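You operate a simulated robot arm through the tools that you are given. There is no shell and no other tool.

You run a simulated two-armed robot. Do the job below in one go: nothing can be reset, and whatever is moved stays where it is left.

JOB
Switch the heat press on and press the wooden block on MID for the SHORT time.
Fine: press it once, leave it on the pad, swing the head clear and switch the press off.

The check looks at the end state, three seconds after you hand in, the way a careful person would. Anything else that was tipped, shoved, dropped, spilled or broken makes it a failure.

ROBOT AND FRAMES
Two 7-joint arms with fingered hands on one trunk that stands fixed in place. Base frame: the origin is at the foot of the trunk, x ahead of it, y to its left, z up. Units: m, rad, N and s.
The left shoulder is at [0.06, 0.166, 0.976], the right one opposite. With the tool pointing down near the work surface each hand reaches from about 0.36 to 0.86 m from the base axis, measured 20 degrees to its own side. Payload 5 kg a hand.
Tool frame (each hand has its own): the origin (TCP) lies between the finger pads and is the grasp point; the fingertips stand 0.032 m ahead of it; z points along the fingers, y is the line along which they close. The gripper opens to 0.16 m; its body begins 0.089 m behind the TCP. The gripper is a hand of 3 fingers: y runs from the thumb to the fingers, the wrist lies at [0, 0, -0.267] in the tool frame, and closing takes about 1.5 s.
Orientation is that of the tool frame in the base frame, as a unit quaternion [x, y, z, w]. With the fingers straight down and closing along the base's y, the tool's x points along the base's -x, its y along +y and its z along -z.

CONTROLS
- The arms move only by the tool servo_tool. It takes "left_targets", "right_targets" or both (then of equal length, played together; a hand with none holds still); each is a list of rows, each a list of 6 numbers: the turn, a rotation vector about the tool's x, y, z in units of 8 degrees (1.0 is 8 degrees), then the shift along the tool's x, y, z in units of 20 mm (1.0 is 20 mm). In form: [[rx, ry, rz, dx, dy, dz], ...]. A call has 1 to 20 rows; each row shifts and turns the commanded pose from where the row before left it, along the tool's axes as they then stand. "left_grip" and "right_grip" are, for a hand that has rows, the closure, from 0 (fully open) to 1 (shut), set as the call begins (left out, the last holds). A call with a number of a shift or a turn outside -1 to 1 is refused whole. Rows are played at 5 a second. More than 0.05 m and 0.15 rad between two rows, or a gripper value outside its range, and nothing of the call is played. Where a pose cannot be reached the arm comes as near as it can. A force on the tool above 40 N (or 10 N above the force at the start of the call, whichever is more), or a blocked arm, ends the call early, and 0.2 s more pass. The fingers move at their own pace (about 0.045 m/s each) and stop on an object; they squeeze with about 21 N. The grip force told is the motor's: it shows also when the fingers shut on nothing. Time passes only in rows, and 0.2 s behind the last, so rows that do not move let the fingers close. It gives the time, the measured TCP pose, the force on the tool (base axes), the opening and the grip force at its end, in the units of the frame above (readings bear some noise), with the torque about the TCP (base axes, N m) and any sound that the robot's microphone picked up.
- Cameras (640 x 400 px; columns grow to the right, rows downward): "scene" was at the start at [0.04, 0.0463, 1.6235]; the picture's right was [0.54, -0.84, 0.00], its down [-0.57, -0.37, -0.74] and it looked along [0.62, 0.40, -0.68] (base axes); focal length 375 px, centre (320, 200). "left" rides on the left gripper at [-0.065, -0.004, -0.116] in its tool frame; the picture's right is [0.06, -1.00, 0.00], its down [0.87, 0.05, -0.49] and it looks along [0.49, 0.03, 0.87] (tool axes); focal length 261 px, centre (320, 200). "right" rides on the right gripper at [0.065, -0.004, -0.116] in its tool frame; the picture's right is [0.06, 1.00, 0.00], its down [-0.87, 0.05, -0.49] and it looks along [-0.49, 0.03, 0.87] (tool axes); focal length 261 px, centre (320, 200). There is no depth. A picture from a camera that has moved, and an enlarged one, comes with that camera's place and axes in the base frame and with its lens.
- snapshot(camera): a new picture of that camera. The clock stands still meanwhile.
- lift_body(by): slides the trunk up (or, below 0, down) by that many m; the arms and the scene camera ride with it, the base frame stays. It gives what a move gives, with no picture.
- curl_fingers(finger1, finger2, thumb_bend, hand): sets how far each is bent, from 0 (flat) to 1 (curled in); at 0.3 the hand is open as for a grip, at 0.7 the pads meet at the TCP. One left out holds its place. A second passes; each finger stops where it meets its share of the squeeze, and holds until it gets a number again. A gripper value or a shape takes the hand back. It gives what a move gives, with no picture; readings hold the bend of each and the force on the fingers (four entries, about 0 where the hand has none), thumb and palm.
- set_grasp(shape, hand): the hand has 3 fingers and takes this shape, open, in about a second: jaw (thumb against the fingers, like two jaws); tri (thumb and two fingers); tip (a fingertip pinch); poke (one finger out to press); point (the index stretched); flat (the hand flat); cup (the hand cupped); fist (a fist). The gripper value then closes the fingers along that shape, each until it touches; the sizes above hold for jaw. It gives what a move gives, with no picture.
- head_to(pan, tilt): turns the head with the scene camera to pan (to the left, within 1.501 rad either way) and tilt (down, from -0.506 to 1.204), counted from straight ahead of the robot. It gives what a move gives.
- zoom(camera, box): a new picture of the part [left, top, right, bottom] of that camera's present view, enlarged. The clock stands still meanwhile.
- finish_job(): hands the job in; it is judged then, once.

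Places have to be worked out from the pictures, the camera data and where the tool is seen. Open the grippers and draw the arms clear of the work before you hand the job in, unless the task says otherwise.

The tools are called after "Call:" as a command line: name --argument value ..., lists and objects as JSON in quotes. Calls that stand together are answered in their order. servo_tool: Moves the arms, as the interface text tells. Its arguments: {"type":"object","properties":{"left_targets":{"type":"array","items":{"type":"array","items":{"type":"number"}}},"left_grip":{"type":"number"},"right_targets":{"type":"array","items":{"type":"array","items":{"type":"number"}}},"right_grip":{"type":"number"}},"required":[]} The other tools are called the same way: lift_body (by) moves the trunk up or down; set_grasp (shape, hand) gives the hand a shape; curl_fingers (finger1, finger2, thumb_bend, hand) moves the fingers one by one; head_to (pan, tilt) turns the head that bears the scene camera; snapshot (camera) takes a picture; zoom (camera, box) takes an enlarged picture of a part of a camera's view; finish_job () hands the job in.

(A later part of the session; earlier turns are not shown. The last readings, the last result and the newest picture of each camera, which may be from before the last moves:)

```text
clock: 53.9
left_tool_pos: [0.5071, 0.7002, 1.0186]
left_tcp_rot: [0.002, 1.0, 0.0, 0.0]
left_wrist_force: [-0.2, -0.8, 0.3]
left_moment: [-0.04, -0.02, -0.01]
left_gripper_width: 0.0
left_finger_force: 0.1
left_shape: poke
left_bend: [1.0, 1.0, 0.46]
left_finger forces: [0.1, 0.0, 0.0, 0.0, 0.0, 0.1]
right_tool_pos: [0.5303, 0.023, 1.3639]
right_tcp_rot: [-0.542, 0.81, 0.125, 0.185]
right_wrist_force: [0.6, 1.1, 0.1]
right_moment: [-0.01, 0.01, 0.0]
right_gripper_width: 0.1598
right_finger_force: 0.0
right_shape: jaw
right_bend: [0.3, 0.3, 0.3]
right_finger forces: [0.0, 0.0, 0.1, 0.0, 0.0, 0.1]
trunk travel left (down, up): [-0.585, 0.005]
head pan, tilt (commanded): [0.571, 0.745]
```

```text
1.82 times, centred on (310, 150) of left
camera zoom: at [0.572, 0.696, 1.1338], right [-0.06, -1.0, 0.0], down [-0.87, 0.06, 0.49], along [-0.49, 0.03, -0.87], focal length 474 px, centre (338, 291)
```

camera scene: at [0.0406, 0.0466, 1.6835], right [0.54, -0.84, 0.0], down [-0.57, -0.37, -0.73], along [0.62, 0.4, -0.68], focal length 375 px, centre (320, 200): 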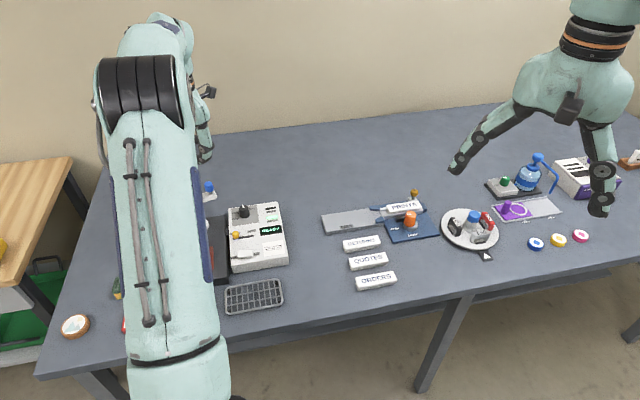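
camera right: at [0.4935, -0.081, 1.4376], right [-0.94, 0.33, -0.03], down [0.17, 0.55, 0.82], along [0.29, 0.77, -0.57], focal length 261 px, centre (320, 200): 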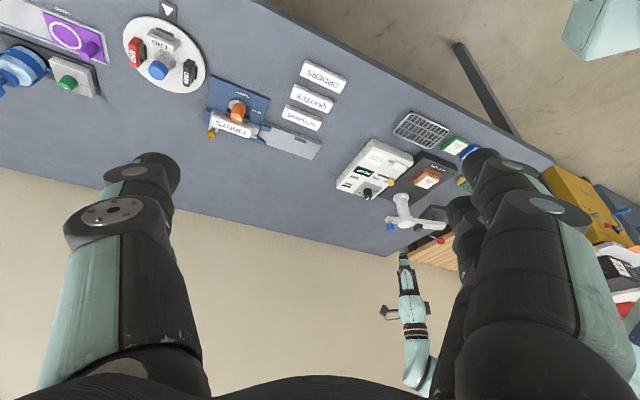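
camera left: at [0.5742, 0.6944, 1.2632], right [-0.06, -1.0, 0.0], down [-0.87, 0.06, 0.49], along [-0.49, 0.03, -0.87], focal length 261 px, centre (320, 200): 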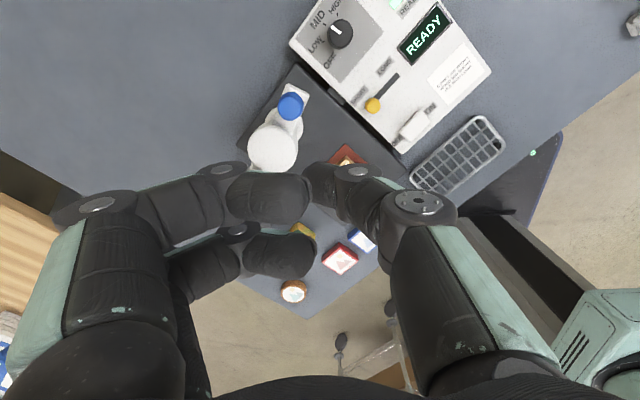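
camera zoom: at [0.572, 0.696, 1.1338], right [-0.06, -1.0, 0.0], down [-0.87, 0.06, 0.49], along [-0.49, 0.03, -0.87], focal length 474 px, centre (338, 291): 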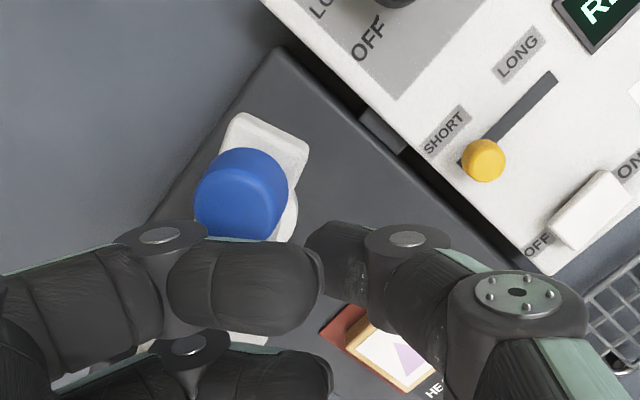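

The thumb tip sits behind the blue knob and the curled fingers pass above it. I push along the arc about the post in 8 mm steps, first a quarter of the way.

Call:
servo_tool --left_targets '[[0, 0, 0, -0.4, 0.22, 0], [0, 0, 0, -0.32, 0.23, 0], [0, 0, 0, -0.29, 0.28, 0], [0, 0, 0, -0.245, 0.31, 0], [0, 0, 0, 0, 0, 0]]'

Call:
zoom --camera "right" --box '[350, 150, 460, 290]'

Call:
zoom --camera "left" --box '[180, 40, 440, 260]'

```text
clock: 55.1
left_tool_pos: [0.5339, 0.7216, 1.0201]
left_tcp_rot: [0.001, 1.0, 0.0, 0.001]
left_wrist_force: [0.3, 0.1, 0.3]
left_moment: [0.02, -0.01, 0.02]
left_gripper_width: 0.0
left_finger_force: 0.0
left_shape: poke
left_bend: [1.0, 1.0, 0.46]
left_finger forces: [0.0, 0.1, 0.1, 0.0, 0.0, 0.0]
right_tool_pos: [0.5319, 0.0226, 1.3629]
right_tcp_rot: [-0.541, 0.811, 0.125, 0.184]
right_wrist_force: [0.0, -1.0, -0.9]
right_moment: [0.0, -0.02, 0.01]
right_gripper_width: 0.1597
right_finger_force: 0.1
right_shape: jaw
right_bend: [0.3, 0.3, 0.3]
right_finger forces: [0.0, 0.0, 0.0, 0.1, 0.0, 0.1]
trunk travel left (down, up): [-0.585, 0.005]
head pan, tilt (commanded): [0.571, 0.745]
```

```text
2.86 times, centred on (405, 220) of right
camera zoom: at [0.4939, -0.0804, 1.4376], right [-0.94, 0.33, -0.03], down [0.17, 0.55, 0.82], along [0.28, 0.77, -0.57], focal length 745 px, centre (77, 143)
```

zoom: 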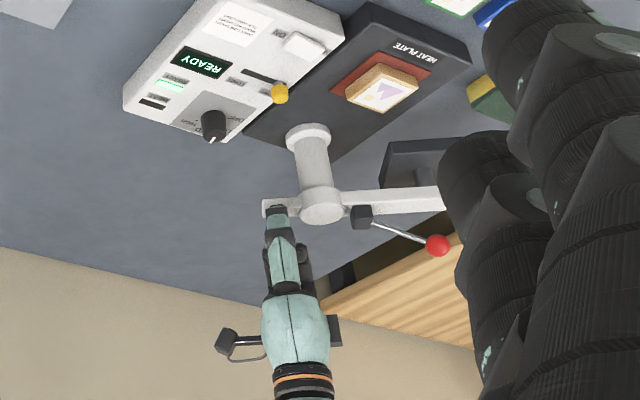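

```text
1.82 times, centred on (310, 150) of left
camera zoom: at [0.5987, 0.7161, 1.1359], right [-0.06, -1.0, 0.0], down [-0.87, 0.06, 0.49], along [-0.49, 0.03, -0.87], focal length 474 px, centre (338, 291)
```

zoom: 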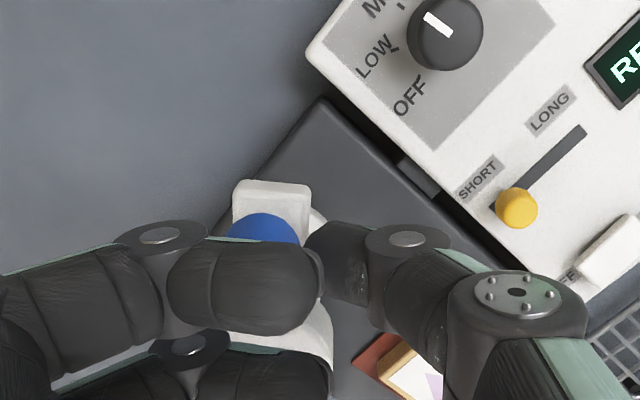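

The press arm is turning freely with almost no force. I continue along the arc.

Call:
servo_tool --left_targets '[[0, 0, 0, -0.195, 0.345, 0], [0, 0, 0, -0.15, 0.37, 0], [0, 0, 0, -0.095, 0.385, 0], [0, 0, 0, -0.045, 0.395, 0], [0, 0, 0, 0, 0, 0]]'

Call:
zoom --camera "right" --box '[350, 130, 480, 290]'

Call:
snapshot --camera "left"

```text
clock: 56.3
left_tool_pos: [0.5431, 0.7477, 1.02]
left_tcp_rot: [0.001, 1.0, -0.001, 0.001]
left_wrist_force: [-0.1, -0.4, -0.1]
left_moment: [-0.01, 0.01, 0.05]
left_gripper_width: 0.0001
left_finger_force: 0.0
left_shape: poke
left_bend: [1.0, 1.0, 0.46]
left_finger forces: [0.0, 0.1, 0.1, 0.1, 0.1, 0.0]
right_tool_pos: [0.5303, 0.0228, 1.3629]
right_tcp_rot: [-0.541, 0.811, 0.124, 0.185]
right_wrist_force: [0.7, 0.1, -0.4]
right_moment: [0.02, -0.02, -0.01]
right_gripper_width: 0.1599
right_finger_force: 0.0
right_shape: jaw
right_bend: [0.3, 0.3, 0.3]
right_finger forces: [0.0, 0.0, 0.1, 0.1, 0.1, 0.0]
trunk travel left (down, up): [-0.585, 0.005]
head pan, tilt (commanded): [0.571, 0.745]
```

```text
2.50 times, centred on (415, 210) of right
camera zoom: at [0.4938, -0.0803, 1.4376], right [-0.94, 0.33, -0.03], down [0.17, 0.55, 0.82], along [0.28, 0.77, -0.57], focal length 652 px, centre (82, 175)
```

zoom: 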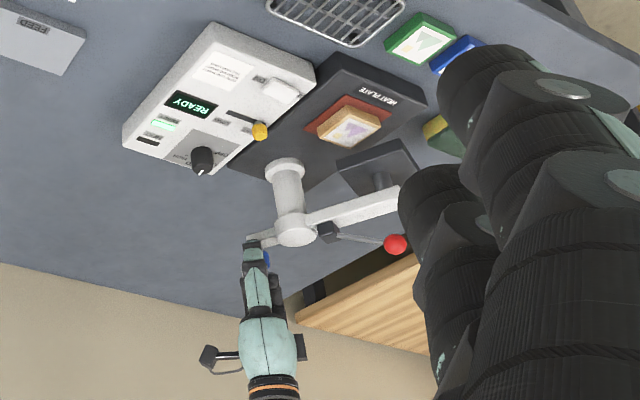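

```text
taken
camera left: at [0.6084, 0.7444, 1.1351], right [-0.06, -1.0, 0.0], down [-0.87, 0.06, 0.49], along [-0.49, 0.03, -0.87], focal length 261 px, centre (320, 200)
```

left: 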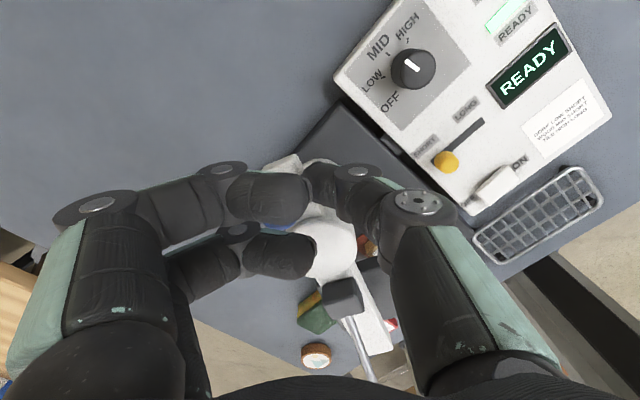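

Swing goes well; the head plate (underside ~0.93) clears the block (~0.90). I continue the arc toward the pad.

Call:
servo_tool --left_targets '[[0, 0, 0, 0.015, 0.4, 0], [0, 0, 0, 0.07, 0.39, 0], [0, 0, 0, 0, 0, 0]]'

Call:
zoom --camera "right" --box '[350, 130, 480, 290]'

Call:
zoom --camera "left" --box '[260, 140, 480, 380]'

Call:
snapshot --camera "scene"

```text
clock: 57.1
left_tool_pos: [0.5415, 0.7652, 1.02]
left_tcp_rot: [0.001, 1.0, 0.0, 0.0]
left_wrist_force: [0.1, 0.7, -0.3]
left_moment: [-0.03, -0.01, 0.0]
left_gripper_width: 0.0001
left_finger_force: 0.0
left_shape: poke
left_bend: [1.0, 1.0, 0.46]
left_finger forces: [0.0, 0.0, 0.1, 0.1, 0.1, 0.0]
right_tool_pos: [0.5302, 0.0243, 1.3645]
right_tcp_rot: [-0.542, 0.81, 0.125, 0.183]
right_wrist_force: [0.4, -0.3, 0.0]
right_moment: [0.01, -0.02, 0.01]
right_gripper_width: 0.1599
right_finger_force: 0.2
right_shape: jaw
right_bend: [0.3, 0.3, 0.3]
right_finger forces: [0.0, 0.0, 0.0, 0.0, 0.2, 0.0]
trunk travel left (down, up): [-0.585, 0.005]
head pan, tilt (commanded): [0.571, 0.745]
```

```text
2.50 times, centred on (415, 210) of right
camera zoom: at [0.494, -0.0803, 1.4375], right [-0.94, 0.33, -0.03], down [0.17, 0.55, 0.82], along [0.28, 0.77, -0.57], focal length 652 px, centre (82, 175)
```

zoom: 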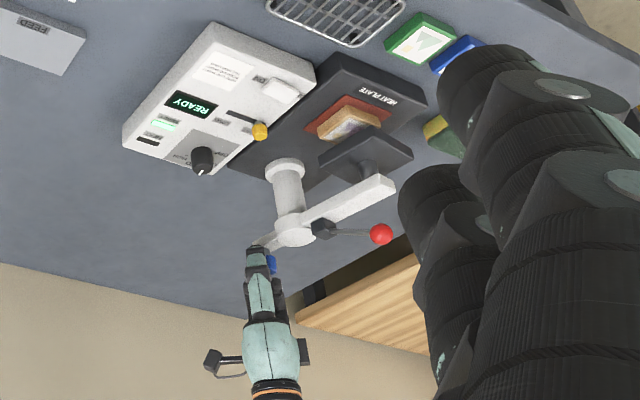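

```text
1.67 times, centred on (370, 260) of left
camera zoom: at [0.6063, 0.7611, 1.1352], right [-0.06, -1.0, 0.0], down [-0.87, 0.06, 0.49], along [-0.49, 0.03, -0.87], focal length 434 px, centre (237, 100)
```

zoom: 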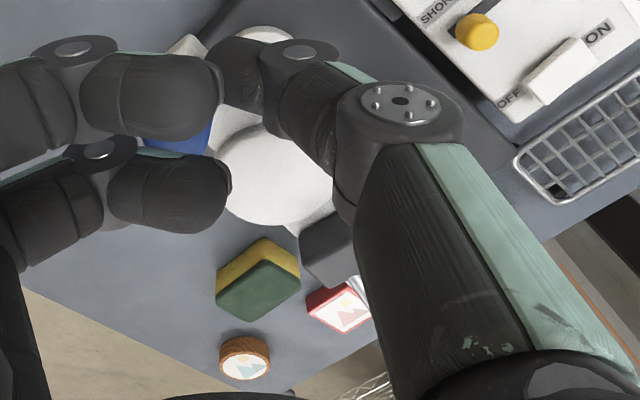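

```text
taken
camera scene: at [0.0401, 0.0465, 1.6836], right [0.54, -0.84, 0.0], down [-0.57, -0.37, -0.73], along [0.62, 0.4, -0.68], focal length 375 px, centre (320, 200)
```

scene: 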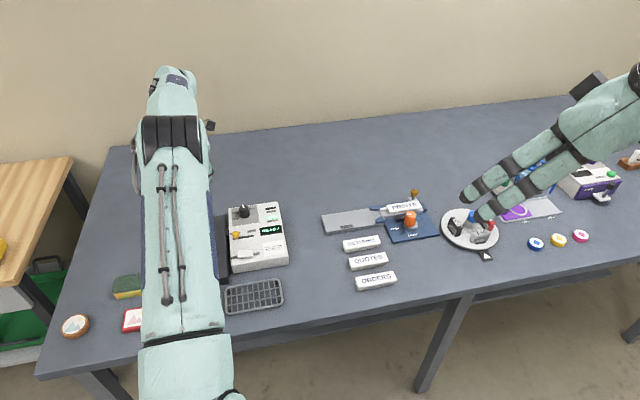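

The head is partly over the pad; a bit more rotation is needed. I continue in two steps.

Call:
servo_tool --left_targets '[[0, 0, 0, 0.095, 0.365, 0], [0, 0, 0, 0.165, 0.365, 0], [0, 0, 0, 0, 0, 0]]'

Call:
zoom --camera "right" --box '[350, 130, 480, 290]'

Call:
zoom --camera "left" --box '[260, 140, 480, 380]'

```text
clock: 57.9
left_tool_pos: [0.5376, 0.7778, 1.0208]
left_tcp_rot: [0.001, 1.0, -0.002, 0.001]
left_wrist_force: [5.2, -10.1, -0.3]
left_moment: [-0.19, -0.1, 0.05]
left_gripper_width: 0.0
left_finger_force: 0.1
left_shape: poke
left_bend: [1.0, 1.0, 0.46]
left_finger forces: [0.1, 0.0, 0.0, 0.0, 11.2, 0.0]
right_tool_pos: [0.5315, 0.0228, 1.3625]
right_tcp_rot: [-0.542, 0.811, 0.125, 0.185]
right_wrist_force: [0.5, 0.2, -0.1]
right_moment: [-0.02, 0.02, 0.0]
right_gripper_width: 0.1599
right_finger_force: 0.1
right_shape: jaw
right_bend: [0.3, 0.3, 0.3]
right_finger forces: [0.0, 0.0, 0.0, 0.0, 0.1, 0.1]
trunk travel left (down, up): [-0.585, 0.005]
head pan, tilt (commanded): [0.571, 0.745]
```

```text
2.50 times, centred on (415, 210) of right
camera zoom: at [0.4945, -0.0811, 1.4373], right [-0.94, 0.33, -0.03], down [0.17, 0.55, 0.82], along [0.28, 0.77, -0.57], focal length 652 px, centre (82, 175)
```

zoom: 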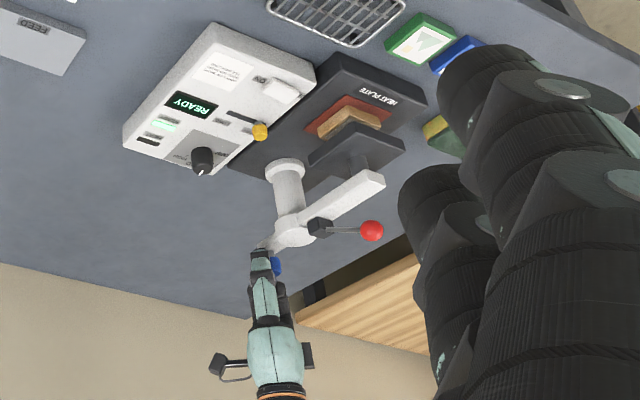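

```text
1.67 times, centred on (370, 260) of left
camera zoom: at [0.6021, 0.774, 1.1359], right [-0.06, -1.0, 0.0], down [-0.87, 0.06, 0.49], along [-0.49, 0.03, -0.87], focal length 434 px, centre (237, 100)
```

zoom: 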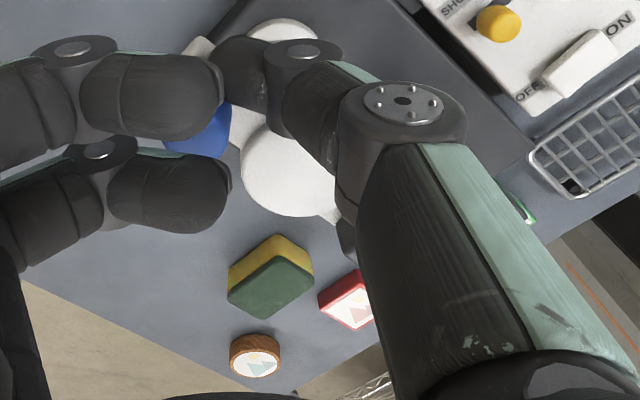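

The 11 N reaction and geometry (beam end projects exactly where 225° predicts) show the arm is at its stop with the head over the pad. I back the thumb off the knob, lift, and go to the tip pinch for the red lever ball.

Call:
servo_tool --left_targets '[[0, 0, 0, -0.2, -0.4, 0], [0, 0, 0, -0.2, -0.4, 0], [0, 0, 0, 0, 0, -1], [0, 0, 0, 0, 0, -1], [0, 0, 0, 0, 0, -1], [0, 0, 0, 0, 0, -1], [0, 0, 0, 0, 0, -1], [0, 0, 0, 0, 0, -1], [0, 0, 0, 0, 0, -1], [0, 0, 0, 0, 0, -1]]'

Call:
zoom --camera "right" --box '[350, 130, 480, 290]'

Call:
snapshot --camera "left"

```text
clock: 60.1
left_tool_pos: [0.5476, 0.7501, 1.1769]
left_tcp_rot: [0.0, 1.0, 0.0, 0.0]
left_wrist_force: [-0.1, -0.9, 0.2]
left_moment: [0.02, 0.02, 0.0]
left_gripper_width: 0.0001
left_finger_force: 0.1
left_shape: poke
left_bend: [1.0, 1.0, 0.46]
left_finger forces: [0.0, 0.0, 0.0, 0.1, 0.0, 0.0]
left hand out of reach, approached as far as the arm can: row 10
right_tool_pos: [0.53, 0.0212, 1.3627]
right_tcp_rot: [-0.542, 0.81, 0.125, 0.185]
right_wrist_force: [-0.3, 0.1, 0.1]
right_moment: [0.0, -0.02, 0.01]
right_gripper_width: 0.1599
right_finger_force: 0.0
right_shape: jaw
right_bend: [0.3, 0.3, 0.3]
right_finger forces: [0.1, 0.0, 0.0, 0.0, 0.1, 0.0]
trunk travel left (down, up): [-0.585, 0.005]
head pan, tilt (commanded): [0.571, 0.745]
```

```text
2.50 times, centred on (415, 210) of right
camera zoom: at [0.4936, -0.0819, 1.4376], right [-0.94, 0.33, -0.03], down [0.17, 0.55, 0.82], along [0.29, 0.77, -0.57], focal length 652 px, centre (82, 175)
```

zoom: 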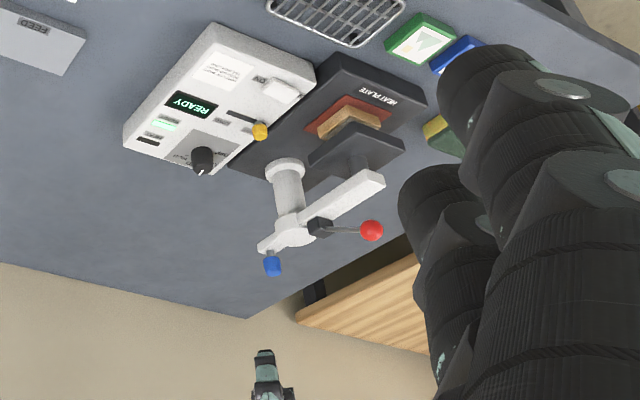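

```text
taken
camera left: at [0.6122, 0.7461, 1.292], right [-0.06, -1.0, 0.0], down [-0.87, 0.06, 0.49], along [-0.49, 0.03, -0.87], focal length 261 px, centre (320, 200)
```

left: 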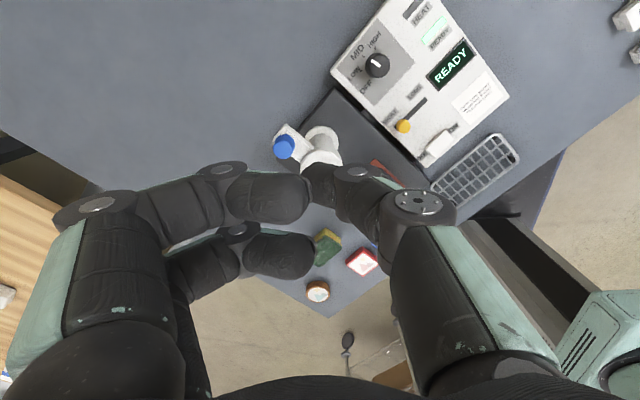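

Arm stays with the head over the pad, thumb is clear. I move back to above the ball's expected place (0.402, 0.669), switch to the tip pinch and turn the hand 45° so it closes across the beam.

Call:
servo_tool --left_targets '[[0, 0, 0, 0.91, -0.5, 0], [0, 0, 0, 0.91, -0.5, 0], [0, 0, 0, 0.91, -0.5, 0], [0, 0, 0, 0.91, -0.5, 0], [0, 0, 0, 0.91, -0.5, 0], [0, 0, 0, 0.91, -0.5, 0], [0, 0, 0, 0.91, -0.5, 0], [0, 0, 0, 0.91, -0.5, 0], [0, 0, -0.94, 0, 0, 0], [0, 0, -0.94, 0, 0, 0], [0, 0, -0.94, 0, 0, 0], [0, 0, -0.94, 0, 0, 0], [0, 0, -0.94, 0, 0, 0], [0, 0, -0.94, 0, 0, 0]]'

Call:
set_grasp --hand "left" --shape "tip"

Call:
servo_tool --left_targets '[[0, 0, 0, 0, 0, 0], [0, 0, 0, 0, 0, 0], [0, 0, 0, 0, 0, 0], [0, 0, 0, 0, 0, 0]]' --left_grip 0.6

Call:
snapshot --camera "left"

Call:
zoom --camera "right" --box '[350, 130, 480, 290]'

Call:
snapshot --camera "scene"

```text
clock: 63.1
left_tool_pos: [0.4025, 0.671, 1.1761]
left_tcp_rot: [-0.383, 0.924, 0.0, 0.0]
left_wrist_force: [-0.9, 0.6, 0.0]
left_moment: [-0.02, 0.0, 0.03]
left_gripper_width: 0.0
left_finger_force: 0.1
left_shape: poke
left_bend: [1.0, 1.0, 0.46]
left_finger forces: [0.0, 0.0, 0.0, 0.0, 0.0, 0.1]
right_tool_pos: [0.5299, 0.0238, 1.3647]
right_tcp_rot: [-0.542, 0.81, 0.125, 0.184]
right_wrist_force: [0.7, -0.3, 0.1]
right_moment: [0.0, 0.02, 0.0]
right_gripper_width: 0.1597
right_finger_force: 0.1
right_shape: jaw
right_bend: [0.3, 0.3, 0.3]
right_finger forces: [0.1, 0.1, 0.1, 0.2, 0.0, 0.0]
trunk travel left (down, up): [-0.585, 0.005]
head pan, tilt (commanded): [0.571, 0.745]
```

```text
clock: 64.0
left_tool_pos: [0.4028, 0.6718, 1.1771]
left_tcp_rot: [-0.382, 0.924, 0.001, -0.001]
left_wrist_force: [-0.4, 0.2, 0.5]
left_moment: [-0.03, -0.01, 0.02]
left_gripper_width: 0.1599
left_finger_force: 0.1
left_shape: tip
left_bend: [0.3, 0.3, 0.3]
left_finger forces: [0.0, 0.0, 0.0, 0.0, 0.1, 0.0]
right_tool_pos: [0.53, 0.0226, 1.3635]
right_tcp_rot: [-0.541, 0.811, 0.124, 0.185]
right_wrist_force: [0.5, 0.0, 0.4]
right_moment: [-0.04, 0.02, 0.03]
right_gripper_width: 0.1598
right_finger_force: 0.0
right_shape: jaw
right_bend: [0.3, 0.3, 0.3]
right_finger forces: [0.1, 0.0, 0.1, 0.1, 0.0, 0.0]
trunk travel left (down, up): [-0.585, 0.005]
head pan, tilt (commanded): [0.571, 0.745]
```

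```text
clock: 65.0
left_tool_pos: [0.4027, 0.6697, 1.1752]
left_tcp_rot: [-0.383, 0.924, 0.0, 0.001]
left_wrist_force: [-0.4, -0.7, -0.5]
left_moment: [-0.01, -0.02, 0.02]
left_gripper_width: 0.0725
left_finger_force: 0.0
left_shape: tip
left_bend: [0.73, 0.73, 0.7]
left_finger forces: [0.0, 0.1, 0.0, 0.0, 0.1, 0.0]
right_tool_pos: [0.5312, 0.0234, 1.3632]
right_tcp_rot: [-0.542, 0.811, 0.125, 0.184]
right_wrist_force: [-0.8, 0.0, 0.7]
right_moment: [0.0, 0.01, 0.01]
right_gripper_width: 0.16
right_finger_force: 0.2
right_shape: jaw
right_bend: [0.3, 0.3, 0.3]
right_finger forces: [0.1, 0.0, 0.0, 0.0, 0.1, 0.0]
trunk travel left (down, up): [-0.585, 0.005]
head pan, tilt (commanded): [0.571, 0.745]
```

```text
taken
camera left: at [0.4514, 0.7141, 1.2909], right [0.66, -0.75, 0.0], down [-0.65, -0.58, 0.49], along [-0.37, -0.33, -0.87], focal length 261 px, centre (320, 200)
```

left: 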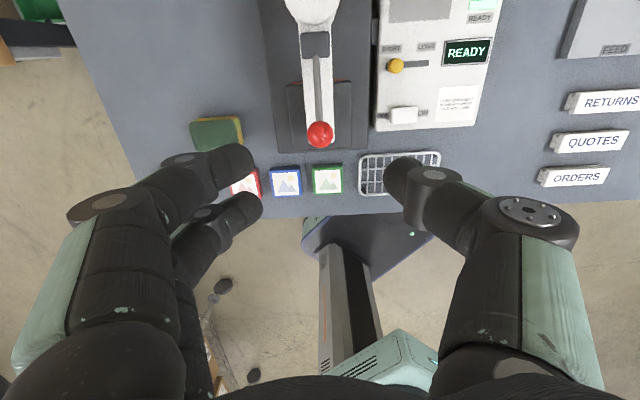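

```text
2.50 times, centred on (415, 210) of right
camera zoom: at [0.4939, -0.0803, 1.4376], right [-0.94, 0.33, -0.03], down [0.17, 0.55, 0.82], along [0.28, 0.77, -0.57], focal length 652 px, centre (82, 175)
```

zoom: 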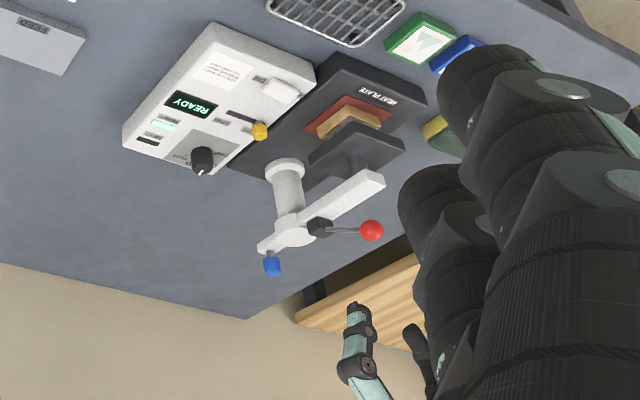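

```text
taken
camera scene: at [0.04, 0.0465, 1.6835], right [0.54, -0.84, 0.0], down [-0.57, -0.37, -0.73], along [0.62, 0.4, -0.68], focal length 375 px, centre (320, 200)
```

scene: 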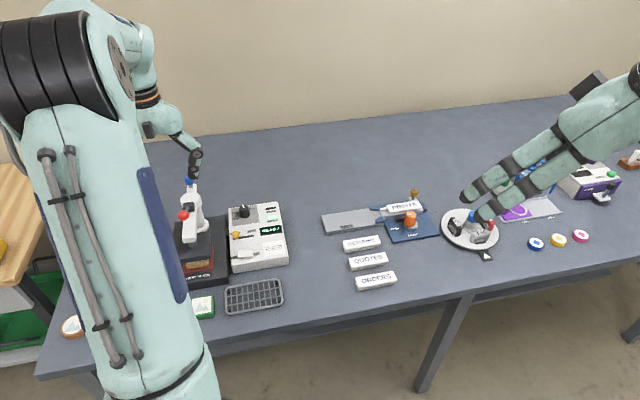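

Ball measured at (0.402, 0.670, 1.045), right under the tool axis, beam aligned with the tool x. I descend to straddle the ball.

Call:
servo_tool --left_targets '[[0, 0, 0, 0, 0, 0.9], [0, 0, 0, 0, 0, 0.9], [0, 0, 0, 0, 0, 0.9], [0, 0, 0, 0, 0, 0.9], [0, 0, 0, 0, 0, 0.6], [0, 0, 0, 0, 0, 0.6], [0, 0, 0, 0, 0, 0]]'

Call:
zoom --camera "left" --box '[200, 70, 440, 260]'

Call:
zoom --camera "right" --box '[350, 130, 480, 290]'

Call:
zoom --camera "scene" --box '[150, 130, 290, 290]'

```text
clock: 66.6
left_tool_pos: [0.4007, 0.6704, 1.0795]
left_tcp_rot: [-0.382, 0.924, 0.001, 0.0]
left_wrist_force: [0.5, 0.9, 0.3]
left_moment: [-0.02, 0.03, -0.02]
left_gripper_width: 0.0648
left_finger_force: 0.0
left_shape: tip
left_bend: [0.73, 0.73, 0.7]
left_finger forces: [0.0, 0.1, 0.1, 0.0, 0.1, 0.0]
right_tool_pos: [0.5305, 0.0228, 1.3636]
right_tcp_rot: [-0.542, 0.81, 0.124, 0.184]
right_wrist_force: [-0.1, 0.0, -0.2]
right_moment: [0.02, 0.02, -0.04]
right_gripper_width: 0.1598
right_finger_force: 0.0
right_shape: jaw
right_bend: [0.3, 0.3, 0.3]
right_finger forces: [0.0, 0.0, 0.0, 0.0, 0.1, 0.0]
trunk travel left (down, up): [-0.585, 0.005]
head pan, tilt (commanded): [0.571, 0.745]
```

```text
2.11 times, centred on (320, 165) of left
camera zoom: at [0.4501, 0.713, 1.1939], right [0.66, -0.75, 0.0], down [-0.65, -0.58, 0.49], along [-0.37, -0.32, -0.87], focal length 549 px, centre (320, 274)
```

zoom: 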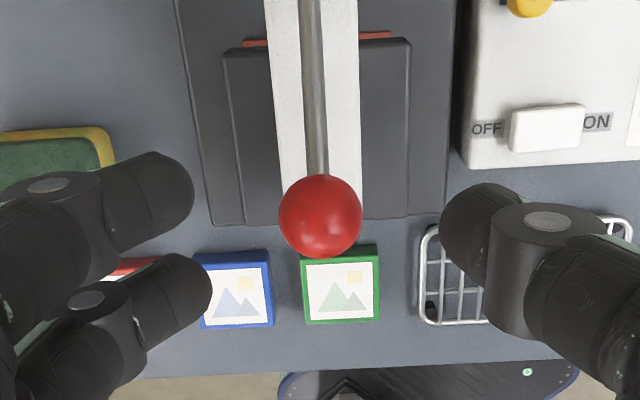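

```text
2.50 times, centred on (415, 210) of right
camera zoom: at [0.4937, -0.0804, 1.4376], right [-0.94, 0.33, -0.03], down [0.17, 0.55, 0.82], along [0.28, 0.77, -0.57], focal length 652 px, centre (82, 175)
```

zoom: 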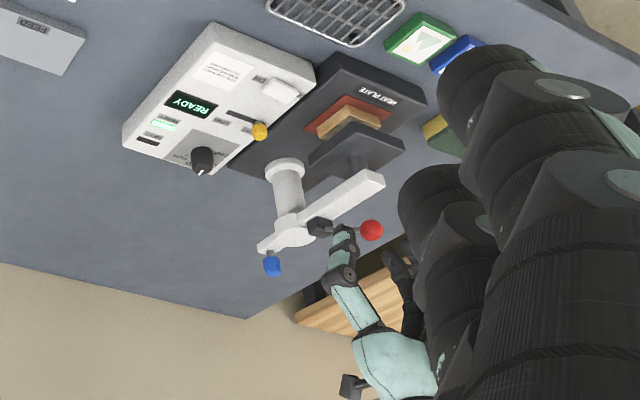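

```text
2.50 times, centred on (220, 210) of scene
camera zoom: at [0.0399, 0.0463, 1.6836], right [0.54, -0.84, 0.0], down [-0.57, -0.37, -0.74], along [0.62, 0.4, -0.68], focal length 937 px, centre (570, 175)
```

zoom: 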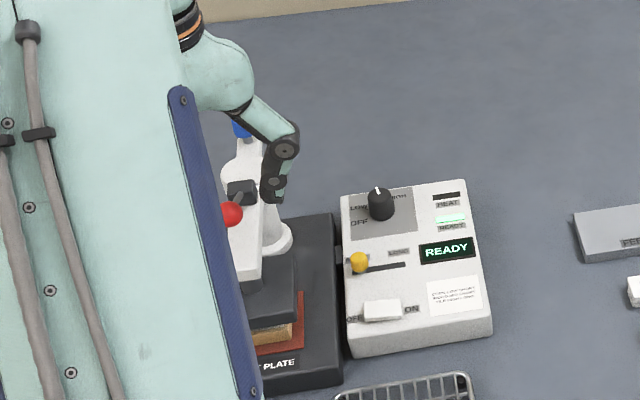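

I check the height of the fingertips against the ball with closer zooms before closing.

Call:
zoom --camera "scene" --box '[185, 180, 235, 230]'

Call:
zoom --camera "right" --box '[390, 190, 450, 250]'

```text
8.00 times, centred on (210, 205) of scene
camera zoom: at [0.0399, 0.0463, 1.6836], right [0.54, -0.84, 0.0], down [-0.57, -0.37, -0.74], along [0.62, 0.4, -0.68], focal length 2999 px, centre (1200, 160)
```

zoom: 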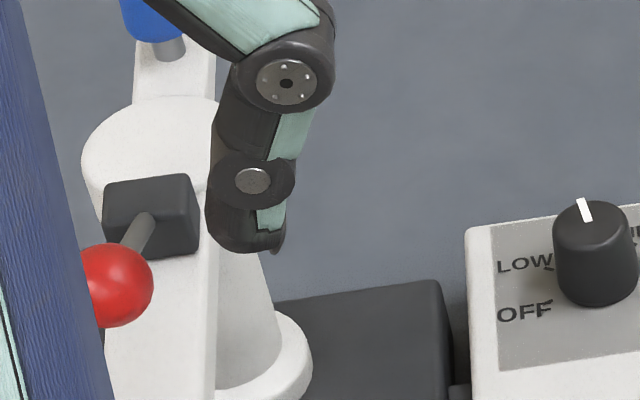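

```text
6.67 times, centred on (420, 220) of right
camera zoom: at [0.4937, -0.0804, 1.4376], right [-0.94, 0.33, -0.03], down [0.17, 0.55, 0.82], along [0.28, 0.77, -0.57], focal length 1738 px, centre (-347, 67)
```

zoom: 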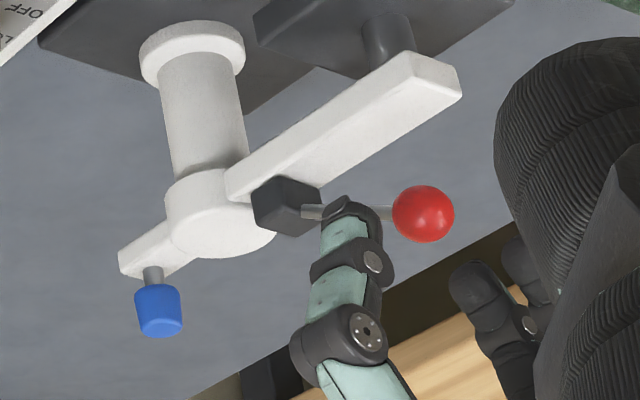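

The tip ends are at about 1.048, level with the ball's equator (1.045); I lower another 14 mm so the pads meet the equator, then close.

Call:
servo_tool --left_targets '[[0, 0, 0, 0, 0, 0.35], [0, 0, 0, 0, 0, 0.35], [0, 0, 0, 0, 0, 0]]'

Call:
servo_tool --left_targets '[[0, 0, 0, 0, 0, 0], [0, 0, 0, 0, 0, 0], [0, 0, 0, 0, 0, 0], [0, 0, 0, 0, 0, 0], [0, 0, 0, 0, 0, 0], [0, 0, 0, 0, 0, 0], [0, 0, 0, 0, 0, 0]]' --left_grip 1.0

Call:
zoom --camera "left" --box '[200, 70, 440, 260]'

Call:
zoom --camera "right" --box '[380, 170, 460, 260]'

Call:
zoom --camera "scene" --box '[170, 160, 290, 280]'

```text
clock: 67.4
left_tool_pos: [0.4017, 0.6714, 1.0641]
left_tcp_rot: [-0.382, 0.924, 0.0, 0.0]
left_wrist_force: [-0.2, -0.4, -0.1]
left_moment: [0.03, 0.02, 0.0]
left_gripper_width: 0.0647
left_finger_force: 0.1
left_shape: tip
left_bend: [0.73, 0.73, 0.7]
left_finger forces: [0.0, 0.1, 0.0, 0.0, 0.0, 0.0]
right_tool_pos: [0.5309, 0.0216, 1.3639]
right_tcp_rot: [-0.542, 0.811, 0.124, 0.185]
right_wrist_force: [0.4, -0.1, -0.3]
right_moment: [0.0, 0.02, 0.02]
right_gripper_width: 0.1598
right_finger_force: 0.1
right_shape: jaw
right_bend: [0.3, 0.3, 0.3]
right_finger forces: [0.0, 0.1, 0.0, 0.1, 0.0, 0.0]
trunk travel left (down, up): [-0.585, 0.005]
head pan, tilt (commanded): [0.571, 0.745]
```

```text
clock: 69.0
left_tool_pos: [0.4028, 0.6709, 1.0648]
left_tcp_rot: [-0.383, 0.924, 0.0, 0.0]
left_wrist_force: [1.3, 1.0, -0.6]
left_moment: [0.01, -0.05, -0.02]
left_gripper_width: 0.0128
left_finger_force: 21.0
left_shape: tip
left_bend: [0.7, 0.72, 0.7]
left_finger forces: [7.7, 9.0, 0.0, 0.1, 17.7, 0.1]
right_tool_pos: [0.5305, 0.0232, 1.3636]
right_tcp_rot: [-0.542, 0.811, 0.124, 0.185]
right_wrist_force: [0.5, 0.3, -0.7]
right_moment: [-0.01, 0.01, 0.0]
right_gripper_width: 0.1602
right_finger_force: 0.0
right_shape: jaw
right_bend: [0.3, 0.3, 0.3]
right_finger forces: [0.1, 0.0, 0.0, 0.1, 0.0, 0.0]
trunk travel left (down, up): [-0.585, 0.005]
head pan, tilt (commanded): [0.571, 0.745]
```

```text
2.11 times, centred on (320, 165) of left
camera zoom: at [0.4509, 0.7138, 1.1797], right [0.66, -0.75, 0.0], down [-0.65, -0.58, 0.49], along [-0.37, -0.33, -0.87], focal length 549 px, centre (320, 274)
```

zoom: 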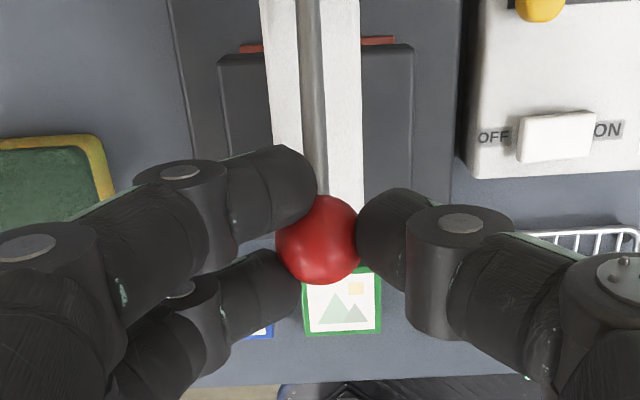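

```text
4.44 times, centred on (420, 215) of right
camera zoom: at [0.494, -0.0802, 1.4375], right [-0.94, 0.33, -0.03], down [0.17, 0.55, 0.82], along [0.28, 0.77, -0.57], focal length 1158 px, centre (-124, 133)
```

zoom: 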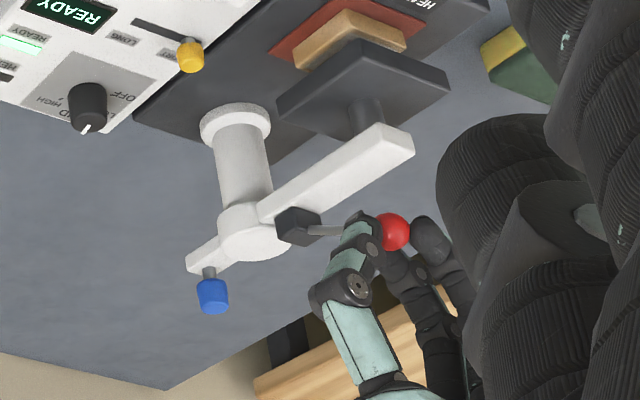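

```text
3.33 times, centred on (230, 220) of scene
camera zoom: at [0.0402, 0.0466, 1.6835], right [0.54, -0.84, 0.0], down [-0.57, -0.37, -0.73], along [0.62, 0.4, -0.68], focal length 1250 px, centre (620, 133)
```

zoom: 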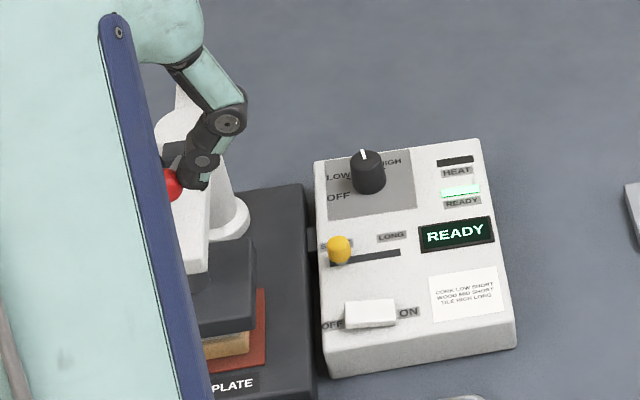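

The ball is held (7.7/9.0/17.7 N) and the display reads READY with MID/SHORT set. I start bringing the lever down along its arc in small steps, checking force and display.

Call:
servo_tool --left_targets '[[0, 0, 0, 0.23, 0, 0.43], [0, 0, 0, 0.145, 0, 0.345]]'

Call:
zoom --camera "scene" --box '[170, 160, 290, 280]'

Call:
zoom --camera "right" --box '[380, 170, 460, 260]'

```text
clock: 69.6
left_tool_pos: [0.3973, 0.6664, 1.0501]
left_tcp_rot: [-0.383, 0.924, 0.0, 0.001]
left_wrist_force: [3.4, 5.6, 4.4]
left_moment: [0.25, -0.22, 0.04]
left_gripper_width: 0.013
left_finger_force: 21.0
left_shape: tip
left_bend: [0.71, 0.71, 0.7]
left_finger forces: [15.4, 7.7, 0.0, 0.1, 18.9, 0.0]
right_tool_pos: [0.5303, 0.0231, 1.3629]
right_tcp_rot: [-0.542, 0.81, 0.125, 0.185]
right_wrist_force: [0.3, -0.3, 0.1]
right_moment: [0.0, -0.02, 0.01]
right_gripper_width: 0.16
right_finger_force: 0.0
right_shape: jaw
right_bend: [0.3, 0.3, 0.3]
right_finger forces: [0.0, 0.0, 0.1, 0.1, 0.0, 0.1]
trunk travel left (down, up): [-0.585, 0.005]
head pan, tilt (commanded): [0.571, 0.745]
```

```text
3.33 times, centred on (230, 220) of scene
camera zoom: at [0.0403, 0.0468, 1.6836], right [0.54, -0.84, 0.0], down [-0.57, -0.37, -0.73], along [0.62, 0.4, -0.68], focal length 1250 px, centre (620, 133)
```

zoom: 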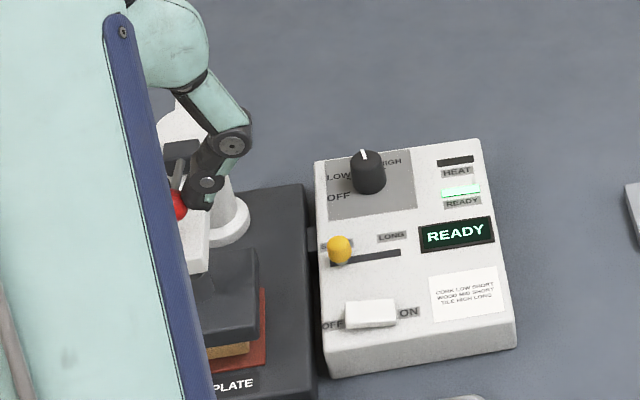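

```text
4.44 times, centred on (420, 215) of right
camera zoom: at [0.4941, -0.08, 1.4376], right [-0.94, 0.33, -0.03], down [0.17, 0.55, 0.82], along [0.28, 0.77, -0.57], focal length 1158 px, centre (-124, 133)
```

zoom: 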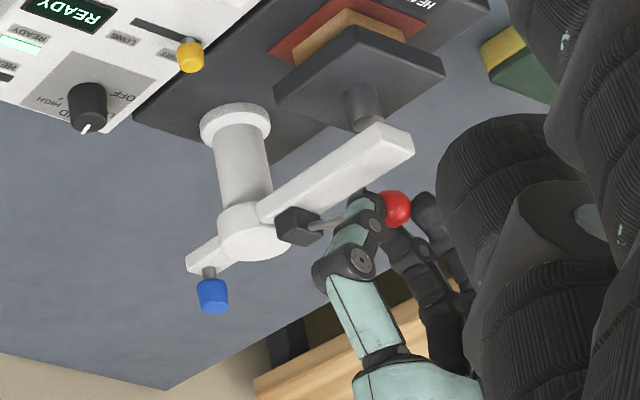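

The head is descending with the lever; the outward pull is slightly too strong, so I continue nearly straight down.

Call:
servo_tool --left_targets '[[0, 0, 0, 0.0, 0, 0.35], [0, 0, 0, 0.03, 0, 0.35]]'

Call:
zoom --camera "scene" --box '[170, 160, 290, 280]'

Call:
zoom --camera "right" --box '[380, 170, 460, 260]'

```text
clock: 70.2
left_tool_pos: [0.3942, 0.6638, 1.0357]
left_tcp_rot: [-0.384, 0.923, -0.001, -0.002]
left_wrist_force: [-3.8, -4.4, 5.3]
left_moment: [-0.01, 0.02, 0.03]
left_gripper_width: 0.0131
left_finger_force: 20.8
left_shape: tip
left_bend: [0.71, 0.71, 0.7]
left_finger forces: [10.5, 10.5, 0.0, 0.0, 17.8, 0.0]
right_tool_pos: [0.531, 0.0223, 1.3647]
right_tcp_rot: [-0.542, 0.811, 0.124, 0.184]
right_wrist_force: [0.6, 0.1, 0.2]
right_moment: [0.01, 0.0, 0.04]
right_gripper_width: 0.1598
right_finger_force: 0.0
right_shape: jaw
right_bend: [0.3, 0.3, 0.3]
right_finger forces: [0.1, 0.0, 0.0, 0.0, 0.0, 0.0]
trunk travel left (down, up): [-0.585, 0.005]
head pan, tilt (commanded): [0.571, 0.745]
```

```text
3.33 times, centred on (230, 220) of scene
camera zoom: at [0.0397, 0.0461, 1.6835], right [0.54, -0.84, 0.0], down [-0.57, -0.37, -0.74], along [0.62, 0.4, -0.68], focal length 1250 px, centre (620, 133)
```

zoom: 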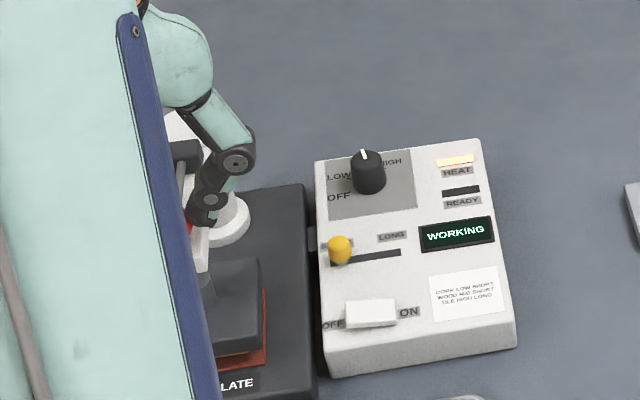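

```text
4.44 times, centred on (420, 215) of right
camera zoom: at [0.4936, -0.0805, 1.4376], right [-0.94, 0.33, -0.03], down [0.17, 0.55, 0.82], along [0.28, 0.77, -0.57], focal length 1158 px, centre (-124, 133)
```

zoom: 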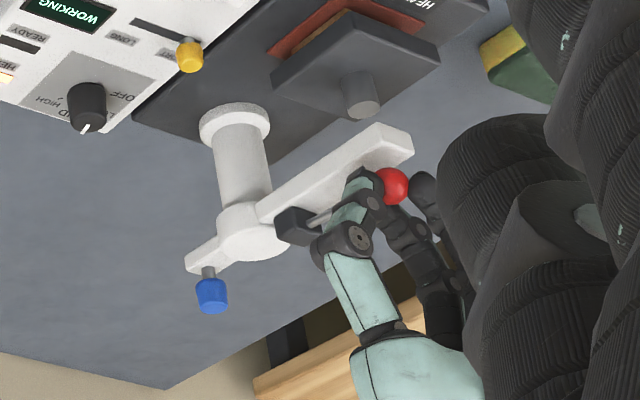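

The display changed to WORKING: the head is down and the timer runs. I press just 3 mm more to be sure and hold, watching the display.

Call:
servo_tool --left_targets '[[0, 0, 0, 0.05, 0, 0.15], [0, 0, 0, 0, 0, 0]]'

Call:
zoom --camera "scene" --box '[170, 160, 290, 280]'

```text
clock: 70.8
left_tool_pos: [0.3951, 0.6632, 1.0346]
left_tcp_rot: [-0.383, 0.924, 0.0, 0.001]
left_wrist_force: [-1.6, -1.0, 11.9]
left_moment: [0.07, -0.05, 0.03]
left_gripper_width: 0.0129
left_finger_force: 21.5
left_shape: tip
left_bend: [0.71, 0.71, 0.7]
left_finger forces: [13.8, 11.3, 0.0, 0.0, 20.1, 0.0]
right_tool_pos: [0.5296, 0.0219, 1.3644]
right_tcp_rot: [-0.542, 0.81, 0.124, 0.185]
right_wrist_force: [0.7, 0.4, 0.6]
right_moment: [-0.02, -0.01, -0.03]
right_gripper_width: 0.1601
right_finger_force: 0.0
right_shape: jaw
right_bend: [0.3, 0.3, 0.3]
right_finger forces: [0.0, 0.0, 0.0, 0.0, 0.0, 0.1]
trunk travel left (down, up): [-0.585, 0.005]
head pan, tilt (commanded): [0.571, 0.745]
```

```text
3.33 times, centred on (230, 220) of scene
camera zoom: at [0.0393, 0.0454, 1.6837], right [0.54, -0.84, 0.0], down [-0.57, -0.37, -0.74], along [0.62, 0.4, -0.68], focal length 1250 px, centre (620, 133)
```

zoom: 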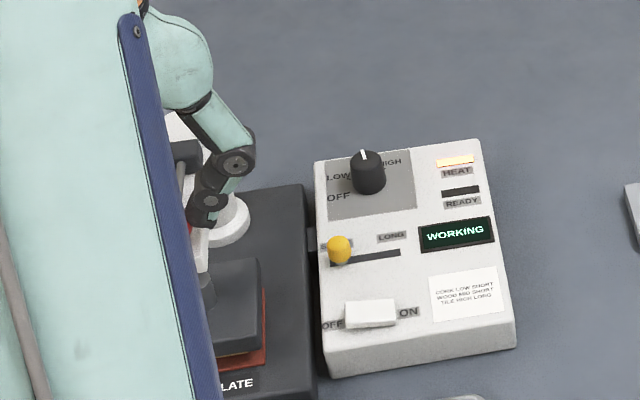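

The lever is at its bottom (force now 12 N, no further travel) and it still reads WORKING. I hold in short steps and check.

Call:
servo_tool --left_targets '[[0, 0, 0, 0, 0, 0], [0, 0, 0, 0, 0, 0], [0, 0, 0, 0, 0, 0]]'

Call:
zoom --camera "scene" --box '[230, 180, 290, 240]'

```text
clock: 71.6
left_tool_pos: [0.3949, 0.6639, 1.0354]
left_tcp_rot: [-0.382, 0.924, 0.001, 0.001]
left_wrist_force: [0.0, 0.8, 14.3]
left_moment: [0.13, -0.12, 0.06]
left_gripper_width: 0.0131
left_finger_force: 21.1
left_shape: tip
left_bend: [0.71, 0.71, 0.7]
left_finger forces: [15.1, 11.6, 0.0, 0.0, 20.7, 0.0]
right_tool_pos: [0.5301, 0.0224, 1.364]
right_tcp_rot: [-0.542, 0.81, 0.124, 0.186]
right_wrist_force: [0.2, -0.1, -0.2]
right_moment: [0.0, 0.02, 0.0]
right_gripper_width: 0.1599
right_finger_force: 0.0
right_shape: jaw
right_bend: [0.3, 0.3, 0.3]
right_finger forces: [0.0, 0.0, 0.0, 0.0, 0.0, 0.0]
trunk travel left (down, up): [-0.585, 0.005]
head pan, tilt (commanded): [0.571, 0.745]
```

```text
6.67 times, centred on (260, 210) of scene
camera zoom: at [0.0393, 0.0454, 1.6836], right [0.54, -0.84, 0.0], down [-0.57, -0.37, -0.74], along [0.62, 0.4, -0.68], focal length 2499 px, centre (720, 133)
```

zoom: 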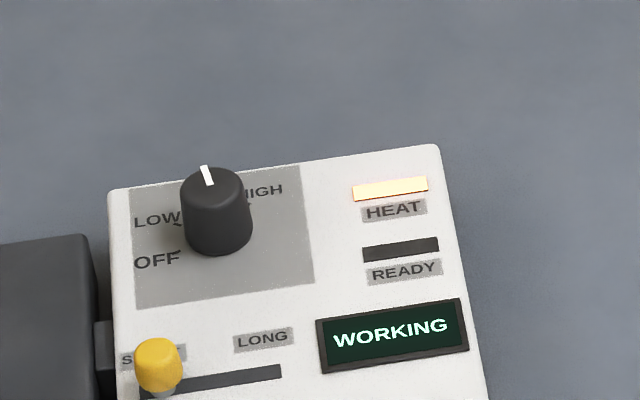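

Still WORKING after about 1.5 s; I keep holding.

Call:
servo_tool --left_targets '[[0, 0, 0, 0, 0, 0], [0, 0, 0, 0, 0, 0], [0, 0, 0, 0, 0, 0]]'

Call:
zoom --camera "scene" --box '[230, 180, 290, 240]'

```text
clock: 72.4
left_tool_pos: [0.3952, 0.6636, 1.0351]
left_tcp_rot: [-0.382, 0.924, 0.0, 0.0]
left_wrist_force: [-0.2, 1.1, 14.0]
left_moment: [0.09, -0.13, 0.06]
left_gripper_width: 0.013
left_finger_force: 21.0
left_shape: tip
left_bend: [0.71, 0.71, 0.7]
left_finger forces: [15.6, 11.4, 0.1, 0.0, 21.0, 0.0]
right_tool_pos: [0.5299, 0.0221, 1.3643]
right_tcp_rot: [-0.541, 0.811, 0.125, 0.186]
right_wrist_force: [0.4, 0.5, -1.0]
right_moment: [-0.01, -0.02, -0.03]
right_gripper_width: 0.1601
right_finger_force: 0.1
right_shape: jaw
right_bend: [0.3, 0.3, 0.3]
right_finger forces: [0.0, 0.0, 0.0, 0.0, 0.1, 0.1]
trunk travel left (down, up): [-0.585, 0.005]
head pan, tilt (commanded): [0.571, 0.745]
```

```text
6.67 times, centred on (260, 210) of scene
camera zoom: at [0.0393, 0.0454, 1.6836], right [0.54, -0.84, 0.0], down [-0.57, -0.37, -0.74], along [0.62, 0.4, -0.68], focal length 2499 px, centre (720, 133)
```

zoom: 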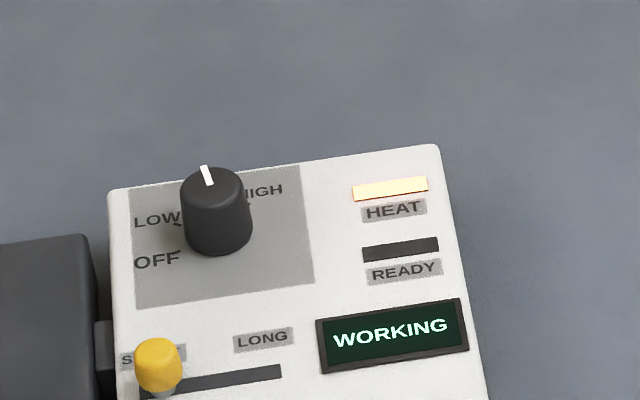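

Still WORKING; I continue to hold and listen.

Call:
servo_tool --left_targets '[[0, 0, 0, 0, 0, 0], [0, 0, 0, 0, 0, 0], [0, 0, 0, 0, 0, 0]]'

Call:
zoom --camera "scene" --box '[230, 180, 290, 240]'

```text
clock: 73.2
left_tool_pos: [0.3959, 0.6637, 1.0343]
left_tcp_rot: [-0.383, 0.924, 0.001, 0.001]
left_wrist_force: [1.1, 1.7, 14.9]
left_moment: [0.12, -0.15, 0.03]
left_gripper_width: 0.0129
left_finger_force: 21.0
left_shape: tip
left_bend: [0.71, 0.71, 0.7]
left_finger forces: [16.0, 11.4, 0.1, 0.0, 21.3, 0.1]
right_tool_pos: [0.5303, 0.0216, 1.3639]
right_tcp_rot: [-0.542, 0.811, 0.124, 0.185]
right_wrist_force: [-0.3, 0.3, -0.1]
right_moment: [-0.02, -0.01, -0.02]
right_gripper_width: 0.1598
right_finger_force: 0.1
right_shape: jaw
right_bend: [0.3, 0.3, 0.3]
right_finger forces: [0.0, 0.0, 0.0, 0.1, 0.0, 0.0]
trunk travel left (down, up): [-0.585, 0.005]
head pan, tilt (commanded): [0.571, 0.745]
```

```text
6.67 times, centred on (260, 210) of scene
camera zoom: at [0.0394, 0.0454, 1.6836], right [0.54, -0.84, 0.0], down [-0.57, -0.37, -0.74], along [0.62, 0.4, -0.68], focal length 2499 px, centre (720, 133)
```

zoom: 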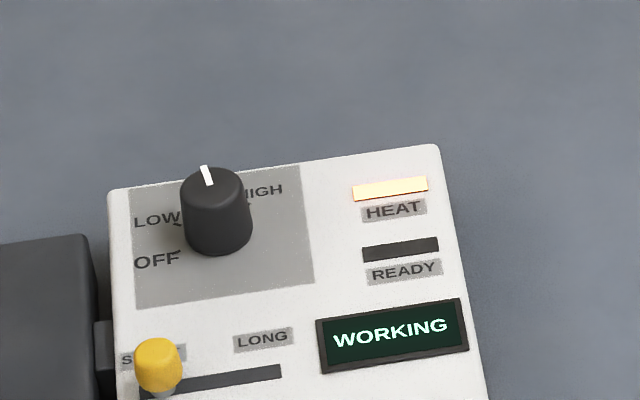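

Three seconds in, still WORKING; hold on.

Call:
servo_tool --left_targets '[[0, 0, 0, 0, 0, 0], [0, 0, 0, 0, 0, 0], [0, 0, 0, 0, 0, 0]]'

Call:
zoom --camera "scene" --box '[230, 180, 290, 240]'

```text
clock: 74.0
left_tool_pos: [0.3954, 0.6643, 1.0343]
left_tcp_rot: [-0.383, 0.924, 0.0, 0.0]
left_wrist_force: [1.2, 1.5, 15.2]
left_moment: [0.13, -0.13, 0.05]
left_gripper_width: 0.0131
left_finger_force: 21.0
left_shape: tip
left_bend: [0.71, 0.71, 0.7]
left_finger forces: [16.0, 11.3, 0.0, 0.0, 21.5, 0.0]
right_tool_pos: [0.5291, 0.0221, 1.3635]
right_tcp_rot: [-0.542, 0.81, 0.125, 0.185]
right_wrist_force: [0.1, -0.1, 0.6]
right_moment: [0.0, 0.01, 0.01]
right_gripper_width: 0.1597
right_finger_force: 0.0
right_shape: jaw
right_bend: [0.3, 0.3, 0.3]
right_finger forces: [0.0, 0.0, 0.1, 0.0, 0.0, 0.0]
trunk travel left (down, up): [-0.585, 0.005]
head pan, tilt (commanded): [0.571, 0.745]
```

```text
6.67 times, centred on (260, 210) of scene
camera zoom: at [0.0394, 0.0454, 1.6836], right [0.54, -0.84, 0.0], down [-0.57, -0.37, -0.74], along [0.62, 0.4, -0.68], focal length 2499 px, centre (720, 133)
```

zoom: 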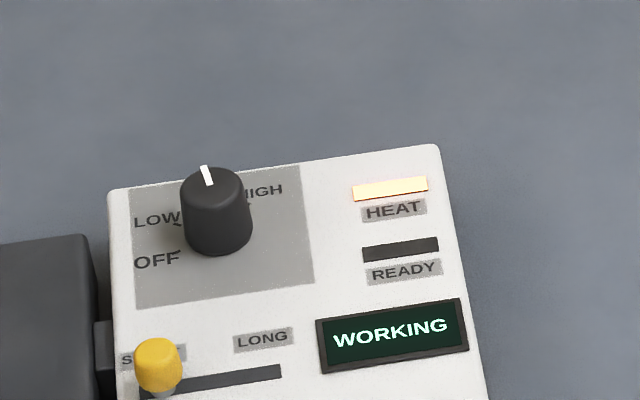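

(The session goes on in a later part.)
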